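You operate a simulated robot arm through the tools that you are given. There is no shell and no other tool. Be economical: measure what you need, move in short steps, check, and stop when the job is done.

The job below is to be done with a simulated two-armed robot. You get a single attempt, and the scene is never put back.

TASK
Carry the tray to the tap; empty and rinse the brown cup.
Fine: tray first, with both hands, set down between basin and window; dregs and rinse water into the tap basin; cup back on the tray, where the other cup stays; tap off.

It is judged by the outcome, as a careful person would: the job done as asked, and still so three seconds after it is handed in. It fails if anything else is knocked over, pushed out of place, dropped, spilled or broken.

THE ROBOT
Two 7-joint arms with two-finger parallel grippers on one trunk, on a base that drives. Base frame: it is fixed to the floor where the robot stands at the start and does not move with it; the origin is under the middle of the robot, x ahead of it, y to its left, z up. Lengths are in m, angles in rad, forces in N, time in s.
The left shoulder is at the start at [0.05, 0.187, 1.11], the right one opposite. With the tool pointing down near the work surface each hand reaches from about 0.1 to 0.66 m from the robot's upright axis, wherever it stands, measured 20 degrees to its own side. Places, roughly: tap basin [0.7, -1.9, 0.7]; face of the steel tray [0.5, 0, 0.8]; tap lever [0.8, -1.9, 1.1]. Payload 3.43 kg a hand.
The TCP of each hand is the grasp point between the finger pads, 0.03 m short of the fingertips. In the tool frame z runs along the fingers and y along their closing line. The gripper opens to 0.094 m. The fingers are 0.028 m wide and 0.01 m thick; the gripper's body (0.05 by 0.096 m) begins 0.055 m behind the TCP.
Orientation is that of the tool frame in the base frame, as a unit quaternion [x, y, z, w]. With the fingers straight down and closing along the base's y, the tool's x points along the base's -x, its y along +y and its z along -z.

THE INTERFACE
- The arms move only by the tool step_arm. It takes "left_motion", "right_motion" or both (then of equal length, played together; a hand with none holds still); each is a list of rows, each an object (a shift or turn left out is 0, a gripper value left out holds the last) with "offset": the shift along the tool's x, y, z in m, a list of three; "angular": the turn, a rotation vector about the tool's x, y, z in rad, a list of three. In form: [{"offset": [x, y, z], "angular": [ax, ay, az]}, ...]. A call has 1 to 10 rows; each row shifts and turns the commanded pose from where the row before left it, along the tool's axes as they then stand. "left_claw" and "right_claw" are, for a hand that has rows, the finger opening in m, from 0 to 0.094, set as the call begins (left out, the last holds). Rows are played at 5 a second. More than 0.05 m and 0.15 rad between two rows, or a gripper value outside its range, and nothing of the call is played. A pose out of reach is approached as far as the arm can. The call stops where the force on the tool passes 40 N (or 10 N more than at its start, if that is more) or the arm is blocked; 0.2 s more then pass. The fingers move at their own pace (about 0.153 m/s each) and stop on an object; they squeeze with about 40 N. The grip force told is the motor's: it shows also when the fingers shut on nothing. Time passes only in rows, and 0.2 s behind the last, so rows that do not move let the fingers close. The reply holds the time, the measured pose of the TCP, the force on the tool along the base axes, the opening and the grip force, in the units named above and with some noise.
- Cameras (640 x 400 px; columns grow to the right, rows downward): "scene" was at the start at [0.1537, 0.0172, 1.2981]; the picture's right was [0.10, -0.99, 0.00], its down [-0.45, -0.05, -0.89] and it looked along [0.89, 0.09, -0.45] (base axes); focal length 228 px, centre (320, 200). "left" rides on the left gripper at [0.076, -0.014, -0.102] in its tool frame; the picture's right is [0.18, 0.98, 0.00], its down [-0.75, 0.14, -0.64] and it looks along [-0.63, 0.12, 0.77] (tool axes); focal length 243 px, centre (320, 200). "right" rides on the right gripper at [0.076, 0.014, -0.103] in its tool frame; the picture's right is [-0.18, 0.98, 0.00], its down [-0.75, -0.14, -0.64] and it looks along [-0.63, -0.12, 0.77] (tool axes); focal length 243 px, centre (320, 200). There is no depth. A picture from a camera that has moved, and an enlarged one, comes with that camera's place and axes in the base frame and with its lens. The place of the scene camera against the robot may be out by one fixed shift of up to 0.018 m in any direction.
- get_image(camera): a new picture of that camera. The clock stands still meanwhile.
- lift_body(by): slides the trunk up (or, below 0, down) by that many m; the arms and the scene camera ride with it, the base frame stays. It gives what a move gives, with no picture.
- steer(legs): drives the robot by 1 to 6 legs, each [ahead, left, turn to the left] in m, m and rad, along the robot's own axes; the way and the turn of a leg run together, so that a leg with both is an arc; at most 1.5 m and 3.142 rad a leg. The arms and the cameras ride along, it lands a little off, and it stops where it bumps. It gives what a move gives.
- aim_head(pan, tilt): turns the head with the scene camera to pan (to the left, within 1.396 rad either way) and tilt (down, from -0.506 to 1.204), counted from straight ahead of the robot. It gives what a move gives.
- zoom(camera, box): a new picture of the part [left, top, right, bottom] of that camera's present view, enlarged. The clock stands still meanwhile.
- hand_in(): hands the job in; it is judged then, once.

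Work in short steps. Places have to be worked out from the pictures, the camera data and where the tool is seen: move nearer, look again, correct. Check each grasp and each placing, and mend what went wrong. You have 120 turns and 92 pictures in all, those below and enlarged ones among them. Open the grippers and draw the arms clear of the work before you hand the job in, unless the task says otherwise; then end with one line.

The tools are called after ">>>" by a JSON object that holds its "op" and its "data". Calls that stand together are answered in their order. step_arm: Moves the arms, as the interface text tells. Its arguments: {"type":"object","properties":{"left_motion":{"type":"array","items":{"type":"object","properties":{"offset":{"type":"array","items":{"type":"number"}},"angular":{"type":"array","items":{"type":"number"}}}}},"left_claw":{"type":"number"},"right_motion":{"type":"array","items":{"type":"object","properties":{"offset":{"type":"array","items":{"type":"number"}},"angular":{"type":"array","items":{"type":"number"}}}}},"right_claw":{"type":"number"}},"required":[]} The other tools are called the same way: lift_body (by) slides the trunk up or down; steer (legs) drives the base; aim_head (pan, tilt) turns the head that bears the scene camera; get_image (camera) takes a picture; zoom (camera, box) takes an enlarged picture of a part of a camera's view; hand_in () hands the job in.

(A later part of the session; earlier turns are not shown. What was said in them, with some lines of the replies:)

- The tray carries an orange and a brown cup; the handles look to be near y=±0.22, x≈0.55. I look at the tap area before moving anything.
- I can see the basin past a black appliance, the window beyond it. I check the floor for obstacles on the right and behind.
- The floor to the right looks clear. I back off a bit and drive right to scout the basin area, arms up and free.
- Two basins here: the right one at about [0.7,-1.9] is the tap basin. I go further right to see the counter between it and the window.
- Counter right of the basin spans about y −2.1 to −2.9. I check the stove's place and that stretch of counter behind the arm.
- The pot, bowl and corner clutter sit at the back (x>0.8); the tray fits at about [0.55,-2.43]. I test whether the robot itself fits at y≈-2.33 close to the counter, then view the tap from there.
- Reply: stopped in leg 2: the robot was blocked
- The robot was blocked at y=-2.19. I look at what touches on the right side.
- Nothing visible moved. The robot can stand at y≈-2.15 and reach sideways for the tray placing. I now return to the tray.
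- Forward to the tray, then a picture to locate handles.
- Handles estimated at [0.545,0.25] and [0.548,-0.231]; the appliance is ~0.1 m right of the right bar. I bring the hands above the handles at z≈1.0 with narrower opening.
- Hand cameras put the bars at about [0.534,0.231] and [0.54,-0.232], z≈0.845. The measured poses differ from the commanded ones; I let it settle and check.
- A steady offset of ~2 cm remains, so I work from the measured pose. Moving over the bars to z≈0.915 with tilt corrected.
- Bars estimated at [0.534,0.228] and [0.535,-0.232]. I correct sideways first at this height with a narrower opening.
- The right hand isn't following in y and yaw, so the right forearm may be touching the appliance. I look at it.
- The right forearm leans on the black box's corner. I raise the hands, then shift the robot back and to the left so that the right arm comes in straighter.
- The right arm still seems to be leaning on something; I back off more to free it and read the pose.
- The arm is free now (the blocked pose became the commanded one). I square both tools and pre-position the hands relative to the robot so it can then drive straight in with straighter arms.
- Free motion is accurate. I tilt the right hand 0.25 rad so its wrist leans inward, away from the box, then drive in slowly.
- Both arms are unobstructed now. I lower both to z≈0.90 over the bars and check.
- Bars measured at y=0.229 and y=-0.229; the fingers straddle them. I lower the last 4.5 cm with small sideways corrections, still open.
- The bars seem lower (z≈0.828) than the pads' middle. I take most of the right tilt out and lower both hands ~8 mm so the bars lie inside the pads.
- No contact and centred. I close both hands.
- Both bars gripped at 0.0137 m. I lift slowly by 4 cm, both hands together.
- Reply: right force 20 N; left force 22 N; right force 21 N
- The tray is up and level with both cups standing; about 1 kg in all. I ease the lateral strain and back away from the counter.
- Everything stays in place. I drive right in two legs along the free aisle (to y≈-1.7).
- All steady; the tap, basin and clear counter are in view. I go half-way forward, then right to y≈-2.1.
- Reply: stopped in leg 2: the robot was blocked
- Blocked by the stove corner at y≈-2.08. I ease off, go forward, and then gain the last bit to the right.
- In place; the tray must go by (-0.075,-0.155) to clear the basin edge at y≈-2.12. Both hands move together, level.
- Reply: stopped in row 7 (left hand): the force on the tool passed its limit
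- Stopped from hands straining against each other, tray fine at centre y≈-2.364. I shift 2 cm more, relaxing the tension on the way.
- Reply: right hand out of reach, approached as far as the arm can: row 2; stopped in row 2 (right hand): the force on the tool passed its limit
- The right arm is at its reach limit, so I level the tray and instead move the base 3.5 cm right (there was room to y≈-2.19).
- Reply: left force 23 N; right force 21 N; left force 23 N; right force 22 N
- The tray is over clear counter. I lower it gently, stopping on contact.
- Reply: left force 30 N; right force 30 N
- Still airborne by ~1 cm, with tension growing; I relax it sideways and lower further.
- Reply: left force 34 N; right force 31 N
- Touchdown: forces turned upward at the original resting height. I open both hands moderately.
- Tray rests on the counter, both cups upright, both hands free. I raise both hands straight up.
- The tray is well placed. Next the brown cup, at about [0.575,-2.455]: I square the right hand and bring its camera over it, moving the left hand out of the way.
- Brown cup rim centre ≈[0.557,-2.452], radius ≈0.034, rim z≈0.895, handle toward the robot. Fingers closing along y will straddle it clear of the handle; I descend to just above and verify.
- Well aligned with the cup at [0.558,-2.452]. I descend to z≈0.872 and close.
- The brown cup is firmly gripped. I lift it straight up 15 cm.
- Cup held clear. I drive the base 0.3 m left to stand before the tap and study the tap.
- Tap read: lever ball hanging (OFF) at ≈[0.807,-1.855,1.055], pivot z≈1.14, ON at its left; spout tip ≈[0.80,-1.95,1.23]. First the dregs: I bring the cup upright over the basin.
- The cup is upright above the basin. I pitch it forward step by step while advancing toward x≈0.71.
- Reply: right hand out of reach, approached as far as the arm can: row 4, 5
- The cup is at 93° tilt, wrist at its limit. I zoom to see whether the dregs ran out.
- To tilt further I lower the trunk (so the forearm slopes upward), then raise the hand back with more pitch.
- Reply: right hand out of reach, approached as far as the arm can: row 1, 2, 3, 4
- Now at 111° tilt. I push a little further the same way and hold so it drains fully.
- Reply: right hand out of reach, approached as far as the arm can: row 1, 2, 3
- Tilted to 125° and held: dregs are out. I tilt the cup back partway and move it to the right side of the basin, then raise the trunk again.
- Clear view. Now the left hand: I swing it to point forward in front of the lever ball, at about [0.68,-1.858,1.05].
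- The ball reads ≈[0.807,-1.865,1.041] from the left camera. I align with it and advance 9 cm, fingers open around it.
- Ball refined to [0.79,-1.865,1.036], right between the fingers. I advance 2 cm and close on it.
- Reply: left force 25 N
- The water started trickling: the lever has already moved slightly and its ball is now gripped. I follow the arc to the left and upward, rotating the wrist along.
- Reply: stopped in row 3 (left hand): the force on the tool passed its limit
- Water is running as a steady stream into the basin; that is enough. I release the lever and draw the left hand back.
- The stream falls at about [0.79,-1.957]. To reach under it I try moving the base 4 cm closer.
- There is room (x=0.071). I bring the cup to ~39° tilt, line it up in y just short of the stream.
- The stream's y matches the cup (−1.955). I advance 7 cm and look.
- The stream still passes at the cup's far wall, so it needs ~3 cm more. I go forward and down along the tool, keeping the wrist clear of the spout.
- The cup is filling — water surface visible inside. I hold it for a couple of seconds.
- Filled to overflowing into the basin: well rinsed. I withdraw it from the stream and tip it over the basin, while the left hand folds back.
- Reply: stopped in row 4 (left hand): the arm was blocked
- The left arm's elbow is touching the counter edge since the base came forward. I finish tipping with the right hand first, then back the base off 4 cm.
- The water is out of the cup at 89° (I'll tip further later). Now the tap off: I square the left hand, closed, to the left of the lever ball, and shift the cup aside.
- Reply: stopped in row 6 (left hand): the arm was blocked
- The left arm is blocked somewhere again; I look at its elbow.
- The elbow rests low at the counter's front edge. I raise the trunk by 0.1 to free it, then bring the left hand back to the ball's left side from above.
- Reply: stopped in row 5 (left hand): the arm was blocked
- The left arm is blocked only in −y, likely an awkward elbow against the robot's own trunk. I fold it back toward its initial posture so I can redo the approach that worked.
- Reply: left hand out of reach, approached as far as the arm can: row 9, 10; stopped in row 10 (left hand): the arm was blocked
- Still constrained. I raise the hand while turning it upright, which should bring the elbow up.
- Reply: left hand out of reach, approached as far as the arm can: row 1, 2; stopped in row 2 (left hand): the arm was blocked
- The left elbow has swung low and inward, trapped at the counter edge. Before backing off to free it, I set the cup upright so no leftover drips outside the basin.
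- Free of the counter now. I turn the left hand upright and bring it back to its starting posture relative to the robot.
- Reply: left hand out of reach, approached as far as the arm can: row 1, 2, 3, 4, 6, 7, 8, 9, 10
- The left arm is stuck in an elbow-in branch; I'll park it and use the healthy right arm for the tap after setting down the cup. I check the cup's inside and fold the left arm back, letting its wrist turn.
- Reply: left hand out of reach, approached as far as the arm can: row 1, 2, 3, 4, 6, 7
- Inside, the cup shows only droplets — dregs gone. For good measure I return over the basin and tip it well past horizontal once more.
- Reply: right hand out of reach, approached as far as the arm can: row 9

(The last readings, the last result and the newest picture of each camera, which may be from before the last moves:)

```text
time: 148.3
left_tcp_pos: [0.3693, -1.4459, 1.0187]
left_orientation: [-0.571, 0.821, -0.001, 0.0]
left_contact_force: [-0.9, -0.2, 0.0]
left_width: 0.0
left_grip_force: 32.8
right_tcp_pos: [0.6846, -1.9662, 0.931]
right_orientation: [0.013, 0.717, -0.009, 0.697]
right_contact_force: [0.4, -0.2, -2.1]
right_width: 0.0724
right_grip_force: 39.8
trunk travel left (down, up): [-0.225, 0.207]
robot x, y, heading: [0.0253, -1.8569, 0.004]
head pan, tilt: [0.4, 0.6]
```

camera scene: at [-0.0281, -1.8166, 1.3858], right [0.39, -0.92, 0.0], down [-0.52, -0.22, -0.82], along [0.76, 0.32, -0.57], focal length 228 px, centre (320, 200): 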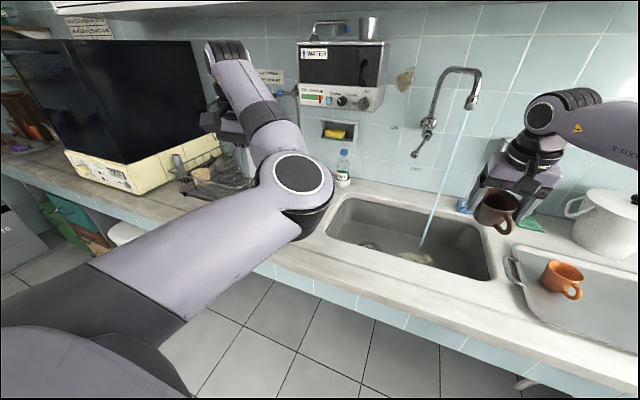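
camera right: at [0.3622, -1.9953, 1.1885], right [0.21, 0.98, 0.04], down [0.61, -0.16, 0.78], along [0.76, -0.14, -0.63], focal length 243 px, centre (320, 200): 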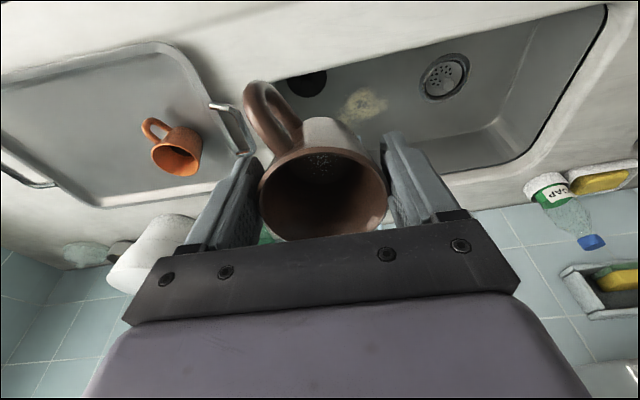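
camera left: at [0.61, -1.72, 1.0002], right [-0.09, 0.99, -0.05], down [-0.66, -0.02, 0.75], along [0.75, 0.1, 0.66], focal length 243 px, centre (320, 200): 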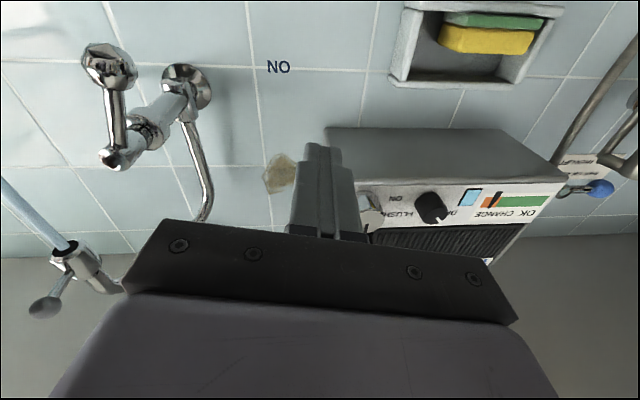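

Now raise the hand with more pitch, tipping the cup past horizontal, and hold.

>>> {"op": "step_arm", "data": {"right_motion": [{"offset": [-0.025, 0, 0], "angular": [0, -0.1, 0]}, {"offset": [-0.025, 0, 0], "angular": [0, -0.1, 0]}, {"offset": [-0.025, 0, 0], "angular": [0, -0.1, 0]}, {"offset": [-0.025, 0, 0], "angular": [0, -0.1, 0]}, {}, {}, {}, {}, {}, {}]}}

```text
time: 150.5
left_tcp_pos: [0.371, -1.447, 1.019]
left_orientation: [-0.571, 0.821, -0.001, 0.0]
left_contact_force: [-0.7, 0.3, 0.6]
left_width: 0.0001
left_grip_force: 32.8
right_tcp_pos: [0.6551, -1.9146, 1.0611]
right_orientation: [0.015, 0.566, -0.014, 0.824]
right_contact_force: [-0.2, 0.7, -1.4]
right_width: 0.0726
right_grip_force: 40.1
right hand out of reach, approached as far as the arm can: row 1, 2, 3, 4
trunk travel left (down, up): [-0.225, 0.207]
robot x, y, heading: [0.0275, -1.8595, 0.006]
head pan, tilt: [0.4, 0.6]
```

Tipped to 111° and held. Now I turn the cup upright again over the basin and restore the trunk height.

>>> {"op": "step_arm", "data": {"right_motion": [{"offset": [0, -0.01, 0], "angular": [0, 0.15, 0]}, {"offset": [0, -0.01, 0], "angular": [0, 0.15, 0]}, {"offset": [0, -0.01, 0], "angular": [0, 0.15, 0]}, {"offset": [0, -0.01, 0], "angular": [0, 0.15, 0]}, {"offset": [0, -0.01, 0], "angular": [0, 0.15, 0]}, {"offset": [0, -0.01, 0], "angular": [0, 0.15, 0]}, {"offset": [0, -0.01, 0], "angular": [0, 0.15, 0]}, {"offset": [0, -0.01, 0], "angular": [0, 0.15, 0]}, {"offset": [0, -0.01, 0], "angular": [0, 0.15, 0]}, {"offset": [0, -0.01, 0], "angular": [0, 0.15, 0]}]}}

>>> {"op": "lift_body", "data": {"by": 0.1}}

>>> {"op": "step_arm", "data": {"right_motion": [{"offset": [0.02, 0, 0.0], "angular": [0, 0.15, 0]}, {"offset": [0.02, 0, 0.0], "angular": [0, 0.15, 0]}, {"offset": [0.01, 0, 0], "angular": [0, 0.15, 0]}, {}]}}

```text
time: 152.7
left_tcp_pos: [0.3695, -1.4471, 1.0189]
left_orientation: [-0.571, 0.821, -0.001, 0.0]
left_contact_force: [-0.1, 0.1, 0.0]
left_width: 0.0
left_grip_force: 32.7
right_tcp_pos: [0.6533, -2.0139, 1.0613]
right_orientation: [0.015, 0.976, -0.002, 0.217]
right_contact_force: [-0.1, 0.4, -0.7]
right_width: 0.0723
right_grip_force: 40.4
trunk travel left (down, up): [-0.225, 0.207]
robot x, y, heading: [0.0244, -1.858, 0.003]
head pan, tilt: [0.4, 0.6]
```

```text
time: 154.0
left_tcp_pos: [0.3708, -1.4469, 1.1193]
left_orientation: [-0.571, 0.821, -0.002, 0.0]
left_contact_force: [-0.1, 0.7, 0.0]
left_width: 0.0
left_grip_force: 33.4
right_tcp_pos: [0.6546, -2.015, 1.1616]
right_orientation: [0.015, 0.976, 0.0, 0.219]
right_contact_force: [0.2, 0.0, -1.2]
right_width: 0.0725
right_grip_force: 39.9
trunk travel left (down, up): [-0.325, 0.107]
robot x, y, heading: [0.0265, -1.8587, 0.002]
head pan, tilt: [0.4, 0.6]
```

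```text
time: 155.0
left_tcp_pos: [0.3701, -1.4461, 1.1184]
left_orientation: [-0.571, 0.821, -0.001, 0.0]
left_contact_force: [0.6, 0.7, -0.7]
left_width: 0.0
left_grip_force: 32.9
right_tcp_pos: [0.6056, -2.0122, 1.1458]
right_orientation: [0.015, 1.0, 0.002, -0.003]
right_contact_force: [0.7, -0.5, -0.6]
right_width: 0.0722
right_grip_force: 40.1
trunk travel left (down, up): [-0.325, 0.107]
robot x, y, heading: [0.0213, -1.8611, 0.005]
head pan, tilt: [0.4, 0.6]
```

Cup is upright. I drive back right to the tray.

>>> {"op": "steer", "data": {"legs": [[0, -0.29, -0.005]]}}

>>> {"op": "aim_head", "data": {"pan": -0.35, "tilt": 0.7}}

>>> {"op": "get_image", "data": {"camera": "scene"}}

```text
time: 157.0
left_tcp_pos: [0.3729, -1.7367, 1.1209]
left_orientation: [-0.568, 0.823, -0.001, 0.001]
left_contact_force: [0.8, -1.1, -0.3]
left_width: 0.0
left_grip_force: 33.0
right_tcp_pos: [0.6054, -2.3046, 1.1455]
right_orientation: [0.019, 1.0, 0.003, -0.004]
right_contact_force: [0.1, 0.1, -2.1]
right_width: 0.0724
right_grip_force: 40.1
trunk travel left (down, up): [-0.325, 0.107]
robot x, y, heading: [0.0246, -2.1465, -0.002]
head pan, tilt: [0.4, 0.6]
```

```text
time: 158.1
left_tcp_pos: [0.3737, -1.7369, 1.1195]
left_orientation: [-0.569, 0.822, -0.002, 0.001]
left_contact_force: [-0.6, 0.0, 0.5]
left_width: 0.0
left_grip_force: 33.0
right_tcp_pos: [0.606, -2.3055, 1.1457]
right_orientation: [0.019, 1.0, 0.002, -0.003]
right_contact_force: [-0.4, 0.0, -1.2]
right_width: 0.0725
right_grip_force: 40.0
trunk travel left (down, up): [-0.325, 0.107]
robot x, y, heading: [0.0268, -2.1493, -0.003]
head pan, tilt: [-0.351, 0.7]
```

```text
10 pictures are left
camera scene: at [0.1684, -2.1688, 1.2772], right [-0.35, -0.94, 0.0], down [-0.6, 0.22, -0.76], along [0.72, -0.27, -0.64], focal length 228 px, centre (320, 200)
```

scene: 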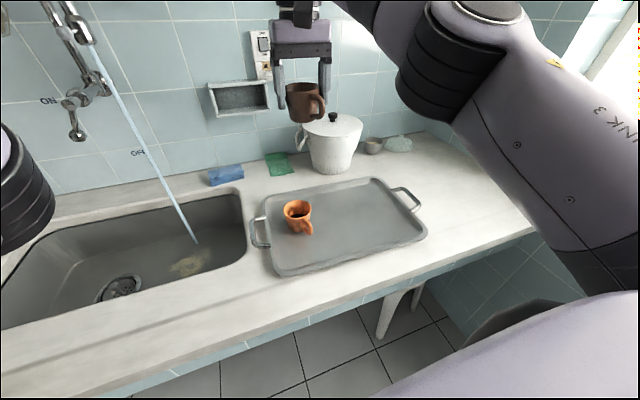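

The tray is as left. I bring the cup over its old spot and lower most of the way.

>>> {"op": "step_arm", "data": {"right_motion": [{"offset": [0.0115, -0.0367, 0], "angular": [0, 0, -0.038]}, {"offset": [0.0115, -0.0367, 0]}, {"offset": [0.0115, -0.0367, 0]}, {"offset": [0.0115, -0.0367, 0]}, {"offset": [0, 0, 0.045]}, {"offset": [0, 0, 0.045]}, {"offset": [0, 0, 0.045]}, {"offset": [0, 0, 0.045]}, {}]}}

>>> {"op": "step_arm", "data": {"right_motion": [{"offset": [0, 0, 0.03]}, {"offset": [0, 0, 0.03]}, {"offset": [0, 0, 0.02]}, {}]}}

```text
time: 160.1
left_tcp_pos: [0.3721, -1.7378, 1.1188]
left_orientation: [-0.568, 0.823, -0.002, 0.001]
left_contact_force: [-0.4, -0.9, 0.2]
left_width: 0.0001
left_grip_force: 32.4
right_tcp_pos: [0.5585, -2.4511, 0.965]
right_orientation: [-0.001, 1.0, 0.002, -0.003]
right_contact_force: [0.6, 0.5, -2.0]
right_width: 0.0725
right_grip_force: 39.9
trunk travel left (down, up): [-0.325, 0.107]
robot x, y, heading: [0.0267, -2.1467, -0.003]
head pan, tilt: [-0.351, 0.7]
```

```text
time: 161.1
left_tcp_pos: [0.3731, -1.7382, 1.1185]
left_orientation: [-0.569, 0.822, -0.002, 0.0]
left_contact_force: [0.5, 0.2, -0.6]
left_width: 0.0002
left_grip_force: 33.1
right_tcp_pos: [0.5575, -2.4511, 0.8832]
right_orientation: [0.001, 1.0, 0.003, -0.003]
right_contact_force: [-0.6, 0.0, -2.2]
right_width: 0.0724
right_grip_force: 39.9
trunk travel left (down, up): [-0.325, 0.107]
robot x, y, heading: [0.0299, -2.1438, -0.003]
head pan, tilt: [-0.351, 0.7]
```

Just above the tray face (contact expected at ≈0.872). I lower in small steps.

>>> {"op": "step_arm", "data": {"right_motion": [{"offset": [0, 0, 0.005]}, {"offset": [0, 0, 0.004]}, {"offset": [0, 0, 0.0025]}, {}]}}

```text
time: 162.1
left_tcp_pos: [0.3717, -1.7373, 1.1203]
left_orientation: [-0.569, 0.823, -0.003, 0.001]
left_contact_force: [0.2, -0.3, 0.7]
left_width: 0.0001
left_grip_force: 33.4
right_tcp_pos: [0.5567, -2.4521, 0.8771]
right_orientation: [-0.001, 1.0, 0.003, -0.002]
right_contact_force: [-1.2, -3.0, 14.0]
right_width: 0.0723
right_grip_force: 39.7
trunk travel left (down, up): [-0.325, 0.107]
robot x, y, heading: [0.0227, -2.145, -0.009]
head pan, tilt: [-0.351, 0.7]
```

Contact on the tray (14 N up). I release and rise.

>>> {"op": "step_arm", "data": {"right_motion": [{"offset": [0, 0, -0.001]}, {}, {}], "right_claw": 0.094}}

>>> {"op": "step_arm", "data": {"right_motion": [{"offset": [0, 0, -0.02]}, {"offset": [0, 0, -0.04]}, {"offset": [0, 0, -0.045]}, {"offset": [0, 0, -0.045]}, {"offset": [0, 0, -0.03]}, {}]}}

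>>> {"op": "get_image", "data": {"camera": "scene"}}

```text
time: 162.9
left_tcp_pos: [0.3726, -1.7389, 1.1193]
left_orientation: [-0.568, 0.823, -0.002, 0.001]
left_contact_force: [-0.4, -0.6, 0.4]
left_width: 0.0
left_grip_force: 33.4
right_tcp_pos: [0.5567, -2.4497, 0.8748]
right_orientation: [-0.001, 1.0, 0.002, -0.004]
right_contact_force: [-0.7, 0.1, -0.7]
right_width: 0.094
right_grip_force: 0.1
trunk travel left (down, up): [-0.325, 0.107]
robot x, y, heading: [0.0232, -2.1468, -0.007]
head pan, tilt: [-0.351, 0.7]
```

```text
time: 164.3
left_tcp_pos: [0.3728, -1.7387, 1.1195]
left_orientation: [-0.568, 0.823, -0.002, -0.001]
left_contact_force: [0.1, -0.4, 0.3]
left_width: 0.0001
left_grip_force: 33.4
right_tcp_pos: [0.5592, -2.4509, 1.0564]
right_orientation: [0.0, 1.0, 0.003, -0.003]
right_contact_force: [-0.5, -0.3, -0.2]
right_width: 0.094
right_grip_force: 0.1
trunk travel left (down, up): [-0.325, 0.107]
robot x, y, heading: [0.0224, -2.1473, -0.01]
head pan, tilt: [-0.351, 0.7]
```

```text
9 pictures are left
camera scene: at [0.1683, -2.1689, 1.2772], right [-0.35, -0.94, 0.0], down [-0.6, 0.22, -0.76], along [0.72, -0.27, -0.64], focal length 228 px, centre (320, 200)
```

scene: 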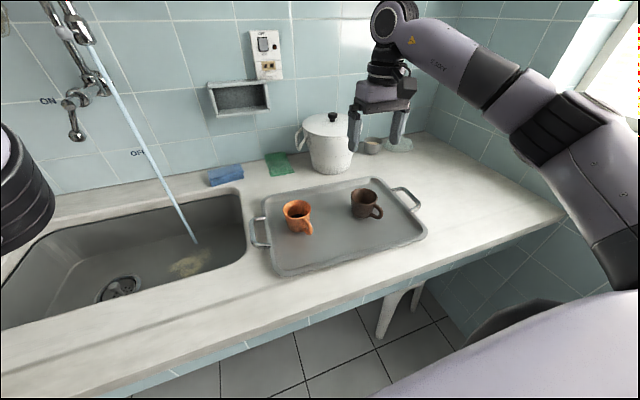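

Both cups stand on the tray. Now I take the right hand to the lever: base left to y≈-1.68, then swing the hand to point forward, closed, at the ball's left.

>>> {"op": "steer", "data": {"legs": [[0, 0.465, 0.01]]}}

>>> {"op": "step_arm", "data": {"right_motion": [{"offset": [0, 0.04, 0]}, {"offset": [0, 0.04, 0]}, {"offset": [0, 0.04, 0]}, {"offset": [0, 0.04, 0]}, {"offset": [0, 0.03, 0]}, {}], "right_claw": 0.0}}

```text
time: 167.1
left_tcp_pos: [0.3731, -1.2793, 1.1197]
left_orientation: [-0.57, 0.822, -0.002, 0.001]
left_contact_force: [0.1, -0.4, 0.0]
left_width: 0.0
left_grip_force: 33.2
right_tcp_pos: [0.5612, -1.9924, 1.0547]
right_orientation: [-0.002, 1.0, 0.002, -0.004]
right_contact_force: [0.0, -0.7, 0.4]
right_width: 0.0939
right_grip_force: 0.0
trunk travel left (down, up): [-0.325, 0.107]
robot x, y, heading: [0.0282, -1.69, 0.0]
head pan, tilt: [-0.351, 0.7]
```

```text
time: 168.5
left_tcp_pos: [0.3733, -1.2798, 1.12]
left_orientation: [-0.569, 0.822, -0.002, 0.0]
left_contact_force: [-0.1, 0.1, 0.0]
left_width: 0.0
left_grip_force: 33.0
right_tcp_pos: [0.5607, -1.8045, 1.0553]
right_orientation: [-0.001, 1.0, 0.002, -0.003]
right_contact_force: [-0.2, 0.7, 0.2]
right_width: 0.0
right_grip_force: 33.1
trunk travel left (down, up): [-0.325, 0.107]
robot x, y, heading: [0.0235, -1.6912, -0.002]
head pan, tilt: [-0.351, 0.7]
```

Now pitch forward while advancing to x≈0.67.

>>> {"op": "step_arm", "data": {"right_motion": [{"offset": [-0.014, 0.003, 0], "angular": [0, -0.15, 0]}, {"offset": [-0.0138, 0.003, 0.0021], "angular": [0, -0.15, 0]}, {"offset": [-0.0134, 0.003, 0.0041], "angular": [0, -0.15, 0]}, {"offset": [-0.0126, 0.003, 0.0061], "angular": [0, -0.15, 0]}, {"offset": [-0.0116, 0.003, 0.0079], "angular": [0, -0.15, 0]}, {"offset": [-0.0102, 0.003, 0.0095], "angular": [0, -0.15, 0]}, {"offset": [-0.0087, 0.003, 0.011], "angular": [0, -0.15, 0]}, {"offset": [-0.007, 0.003, 0.0121], "angular": [0, -0.15, 0]}, {}]}}

>>> {"op": "get_image", "data": {"camera": "right"}}

```text
time: 170.5
left_tcp_pos: [0.3732, -1.2793, 1.1189]
left_orientation: [-0.569, 0.822, -0.003, 0.001]
left_contact_force: [-1.1, 0.4, -0.5]
left_width: 0.0004
left_grip_force: 33.2
right_tcp_pos: [0.6723, -1.7779, 1.055]
right_orientation: [0.0, 0.827, 0.004, 0.562]
right_contact_force: [0.2, 1.1, -0.1]
right_width: 0.0001
right_grip_force: 33.0
trunk travel left (down, up): [-0.325, 0.107]
robot x, y, heading: [0.0259, -1.6874, 0.001]
head pan, tilt: [-0.351, 0.7]
```

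```text
8 pictures are left
camera right: at [0.5475, -1.7646, 1.0217], right [0.06, 0.98, 0.18], down [-0.32, -0.15, 0.94], along [0.95, -0.12, 0.3], focal length 243 px, centre (320, 200)
```

right: 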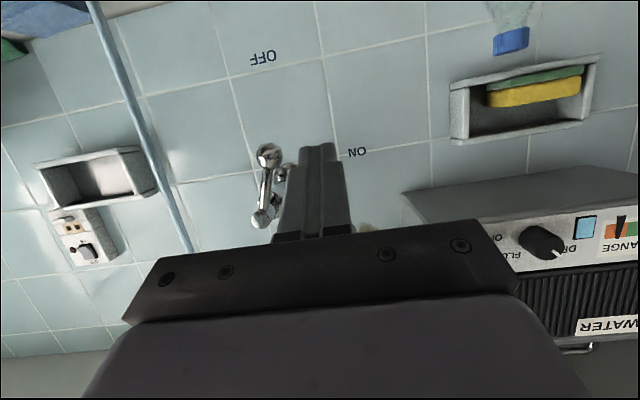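

The ball is at [0.79,-1.838,1.043]; the closed fingers are left of it. I advance 10 cm, then push to the right toward OFF.

>>> {"op": "step_arm", "data": {"right_motion": [{"offset": [-0.0114, 0, 0.0332]}, {"offset": [-0.0114, 0, 0.0332]}, {"offset": [-0.0114, 0, 0.0332]}, {}, {"offset": [0, -0.022, 0]}, {"offset": [0, -0.02, 0]}, {"offset": [0, -0.014, 0]}, {"offset": [0, -0.008, 0]}, {}]}}

>>> {"op": "get_image", "data": {"camera": "right"}}

```text
time: 172.5
left_tcp_pos: [0.3734, -1.2779, 1.119]
left_orientation: [-0.57, 0.822, -0.002, 0.0]
left_contact_force: [-0.6, -0.3, 0.0]
left_width: 0.0001
left_grip_force: 33.1
right_tcp_pos: [0.7783, -1.8388, 1.0519]
right_orientation: [-0.001, 0.828, 0.003, 0.561]
right_contact_force: [2.9, 5.7, -0.9]
right_width: 0.0
right_grip_force: 32.4
trunk travel left (down, up): [-0.325, 0.107]
robot x, y, heading: [0.0279, -1.6901, -0.003]
head pan, tilt: [-0.351, 0.7]
```

```text
7 pictures are left
camera right: at [0.654, -1.8263, 1.0175], right [0.06, 0.98, 0.18], down [-0.32, -0.15, 0.94], along [0.95, -0.11, 0.3], focal length 243 px, centre (320, 200)
```

right: 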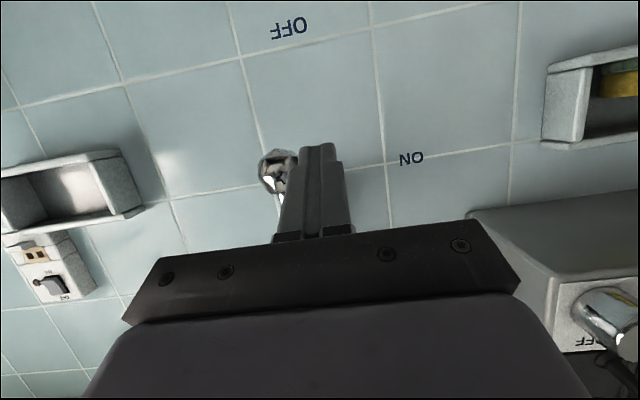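

The stream is gone. I push a few millimetres more to be sure it is fully at OFF, then look.

>>> {"op": "step_arm", "data": {"right_motion": [{"offset": [0, -0.006, 0]}, {"offset": [0, -0.006, 0]}, {}]}}

>>> {"op": "aim_head", "data": {"pan": -0.25, "tilt": 0.45}}

>>> {"op": "zoom", "data": {"camera": "scene", "box": [200, 40, 420, 260]}}

```text
time: 173.3
left_tcp_pos: [0.3744, -1.2757, 1.1171]
left_orientation: [-0.57, 0.822, -0.004, -0.001]
left_contact_force: [0.6, -0.1, -0.5]
left_width: 0.0
left_grip_force: 33.2
right_tcp_pos: [0.7775, -1.8406, 1.0505]
right_orientation: [-0.01, 0.827, 0.01, 0.562]
right_contact_force: [8.4, 29.2, -1.6]
right_width: 0.0001
right_grip_force: 32.9
trunk travel left (down, up): [-0.325, 0.107]
robot x, y, heading: [0.0261, -1.6923, -0.003]
head pan, tilt: [-0.351, 0.7]
```

```text
time: 174.1
left_tcp_pos: [0.3741, -1.2759, 1.117]
left_orientation: [-0.569, 0.822, -0.003, -0.002]
left_contact_force: [0.3, -0.2, -0.2]
left_width: 0.0
left_grip_force: 33.4
right_tcp_pos: [0.7771, -1.8412, 1.0505]
right_orientation: [-0.01, 0.827, 0.009, 0.562]
right_contact_force: [7.5, 28.8, -0.9]
right_width: 0.0002
right_grip_force: 33.1
trunk travel left (down, up): [-0.325, 0.107]
robot x, y, heading: [0.0294, -1.6897, -0.0]
head pan, tilt: [-0.25, 0.45]
```

```text
1.82 times, centred on (310, 150) of scene
camera zoom: at [0.18, -1.7008, 1.2993], right [-0.25, -0.97, 0.0], down [-0.42, 0.11, -0.9], along [0.87, -0.23, -0.44], focal length 414 px, centre (338, 291)
```

zoom: 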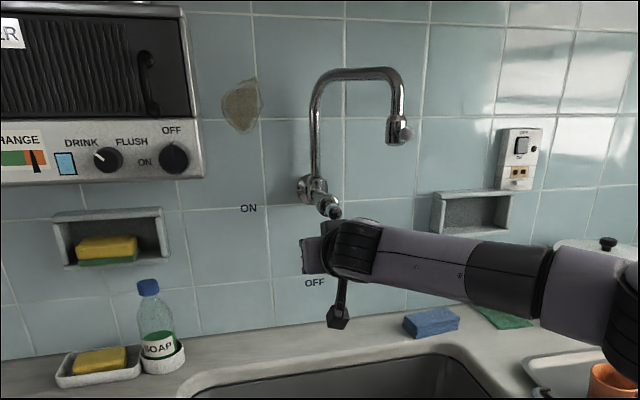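

At the stop (29 N) and no water. I withdraw the right hand, straighten it up and pull clear, opening both grippers.

>>> {"op": "step_arm", "data": {"right_motion": [{"offset": [0, 0.02, 0]}, {"offset": [0.01, 0, -0.033]}, {"offset": [0.01, 0, -0.033]}, {"offset": [0.01, 0, -0.033]}, {"offset": [0.007, 0, -0.02], "angular": [0, 0.15, 0]}, {"offset": [0.012, 0, -0.02], "angular": [0, 0.15, 0]}, {"offset": [0.015, 0, -0.02], "angular": [0, 0.15, 0]}, {"offset": [0.015, 0, -0.02], "angular": [0, 0.15, 0]}, {"offset": [0.02, 0, -0.015], "angular": [0, 0.15, 0]}, {}]}}

>>> {"op": "steer", "data": {"legs": [[-0.25, 0, 0]]}}

>>> {"op": "step_arm", "data": {"left_motion": [{}, {}], "right_motion": [{}, {}], "left_claw": 0.09, "right_claw": 0.09}}

>>> {"op": "aim_head", "data": {"pan": -0.55, "tilt": 0.4}}

>>> {"op": "get_image", "data": {"camera": "scene"}}

```text
time: 176.3
left_tcp_pos: [0.3739, -1.2788, 1.1192]
left_orientation: [-0.569, 0.822, -0.001, 0.0]
left_contact_force: [0.3, -0.1, -0.3]
left_width: 0.0002
left_grip_force: 33.7
right_tcp_pos: [0.5562, -1.8336, 1.0643]
right_orientation: [0.0, 0.976, 0.002, 0.218]
right_contact_force: [0.2, 0.1, 0.0]
right_width: 0.0
right_grip_force: 33.1
trunk travel left (down, up): [-0.325, 0.107]
robot x, y, heading: [0.0292, -1.6879, -0.001]
head pan, tilt: [-0.25, 0.45]
```

```text
time: 178.1
left_tcp_pos: [0.1264, -1.2788, 1.1194]
left_orientation: [-0.569, 0.822, -0.002, 0.001]
left_contact_force: [-1.2, 0.3, 0.3]
left_width: 0.0
left_grip_force: 33.1
right_tcp_pos: [0.3086, -1.8341, 1.0653]
right_orientation: [-0.001, 0.976, 0.004, 0.22]
right_contact_force: [0.3, 0.2, 0.4]
right_width: 0.0002
right_grip_force: 32.8
trunk travel left (down, up): [-0.325, 0.107]
robot x, y, heading: [-0.2213, -1.6919, -0.006]
head pan, tilt: [-0.25, 0.45]
```

```text
time: 178.7
left_tcp_pos: [0.1272, -1.2788, 1.119]
left_orientation: [-0.568, 0.823, -0.002, 0.001]
left_contact_force: [-0.4, 0.5, -0.3]
left_width: 0.0901
left_grip_force: 0.0
right_tcp_pos: [0.3086, -1.8339, 1.0652]
right_orientation: [0.001, 0.976, 0.003, 0.22]
right_contact_force: [-1.1, 0.1, -1.0]
right_width: 0.09
right_grip_force: 0.1
trunk travel left (down, up): [-0.325, 0.107]
robot x, y, heading: [-0.2196, -1.6913, 0.0]
head pan, tilt: [-0.25, 0.45]
```

```text
time: 179.5
left_tcp_pos: [0.1275, -1.279, 1.1185]
left_orientation: [-0.569, 0.823, -0.002, 0.0]
left_contact_force: [0.8, -0.1, -0.1]
left_width: 0.0899
left_grip_force: 0.2
right_tcp_pos: [0.3074, -1.8342, 1.0644]
right_orientation: [0.0, 0.976, 0.003, 0.219]
right_contact_force: [0.2, -0.7, -0.1]
right_width: 0.0898
right_grip_force: 0.2
trunk travel left (down, up): [-0.325, 0.107]
robot x, y, heading: [-0.2185, -1.6904, -0.002]
head pan, tilt: [-0.55, 0.4]
```

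```text
5 pictures are left
camera scene: at [-0.0782, -1.7295, 1.3041], right [-0.53, -0.85, 0.0], down [-0.33, 0.2, -0.92], along [0.78, -0.48, -0.39], focal length 228 px, centre (320, 200)
```

scene: 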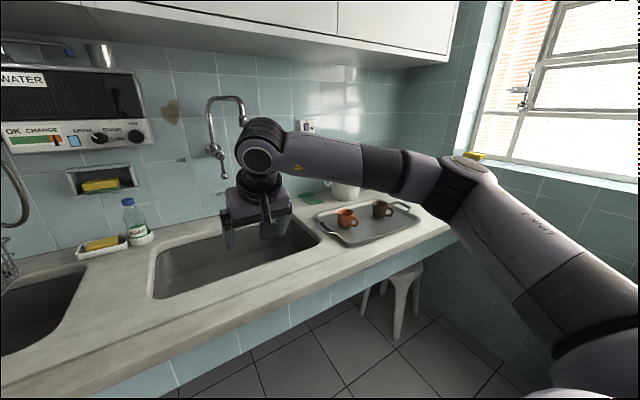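

>>> {"op": "zoom", "data": {"camera": "scene", "box": [190, 80, 450, 260]}}

```text
2.22 times, centred on (320, 170) of scene
camera zoom: at [-0.0782, -1.7295, 1.3041], right [-0.53, -0.85, 0.0], down [-0.33, 0.2, -0.92], along [0.78, -0.48, -0.39], focal length 506 px, centre (320, 267)
```

zoom: 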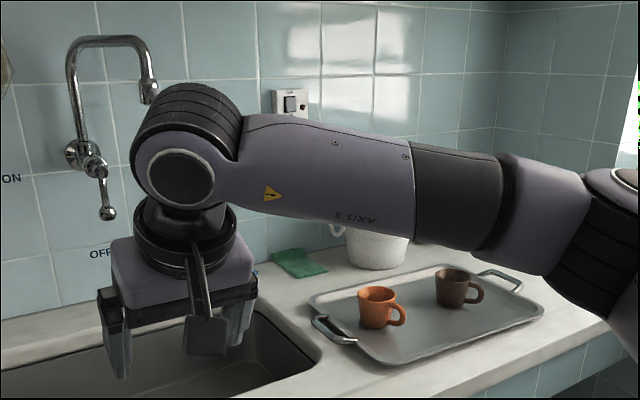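

The lever hangs at OFF with no water running, both cups stand on the tray between basin and window, and the hands are open and clear. I hand the job in.

>>> {"op": "hand_in", "data": {}}

```text
The job is handed in.
```

The tray is between the basin and the window with both cups standing on it. The brown cup was emptied and rinsed into the tap basin, the tap is off, and both hands are open and clear.
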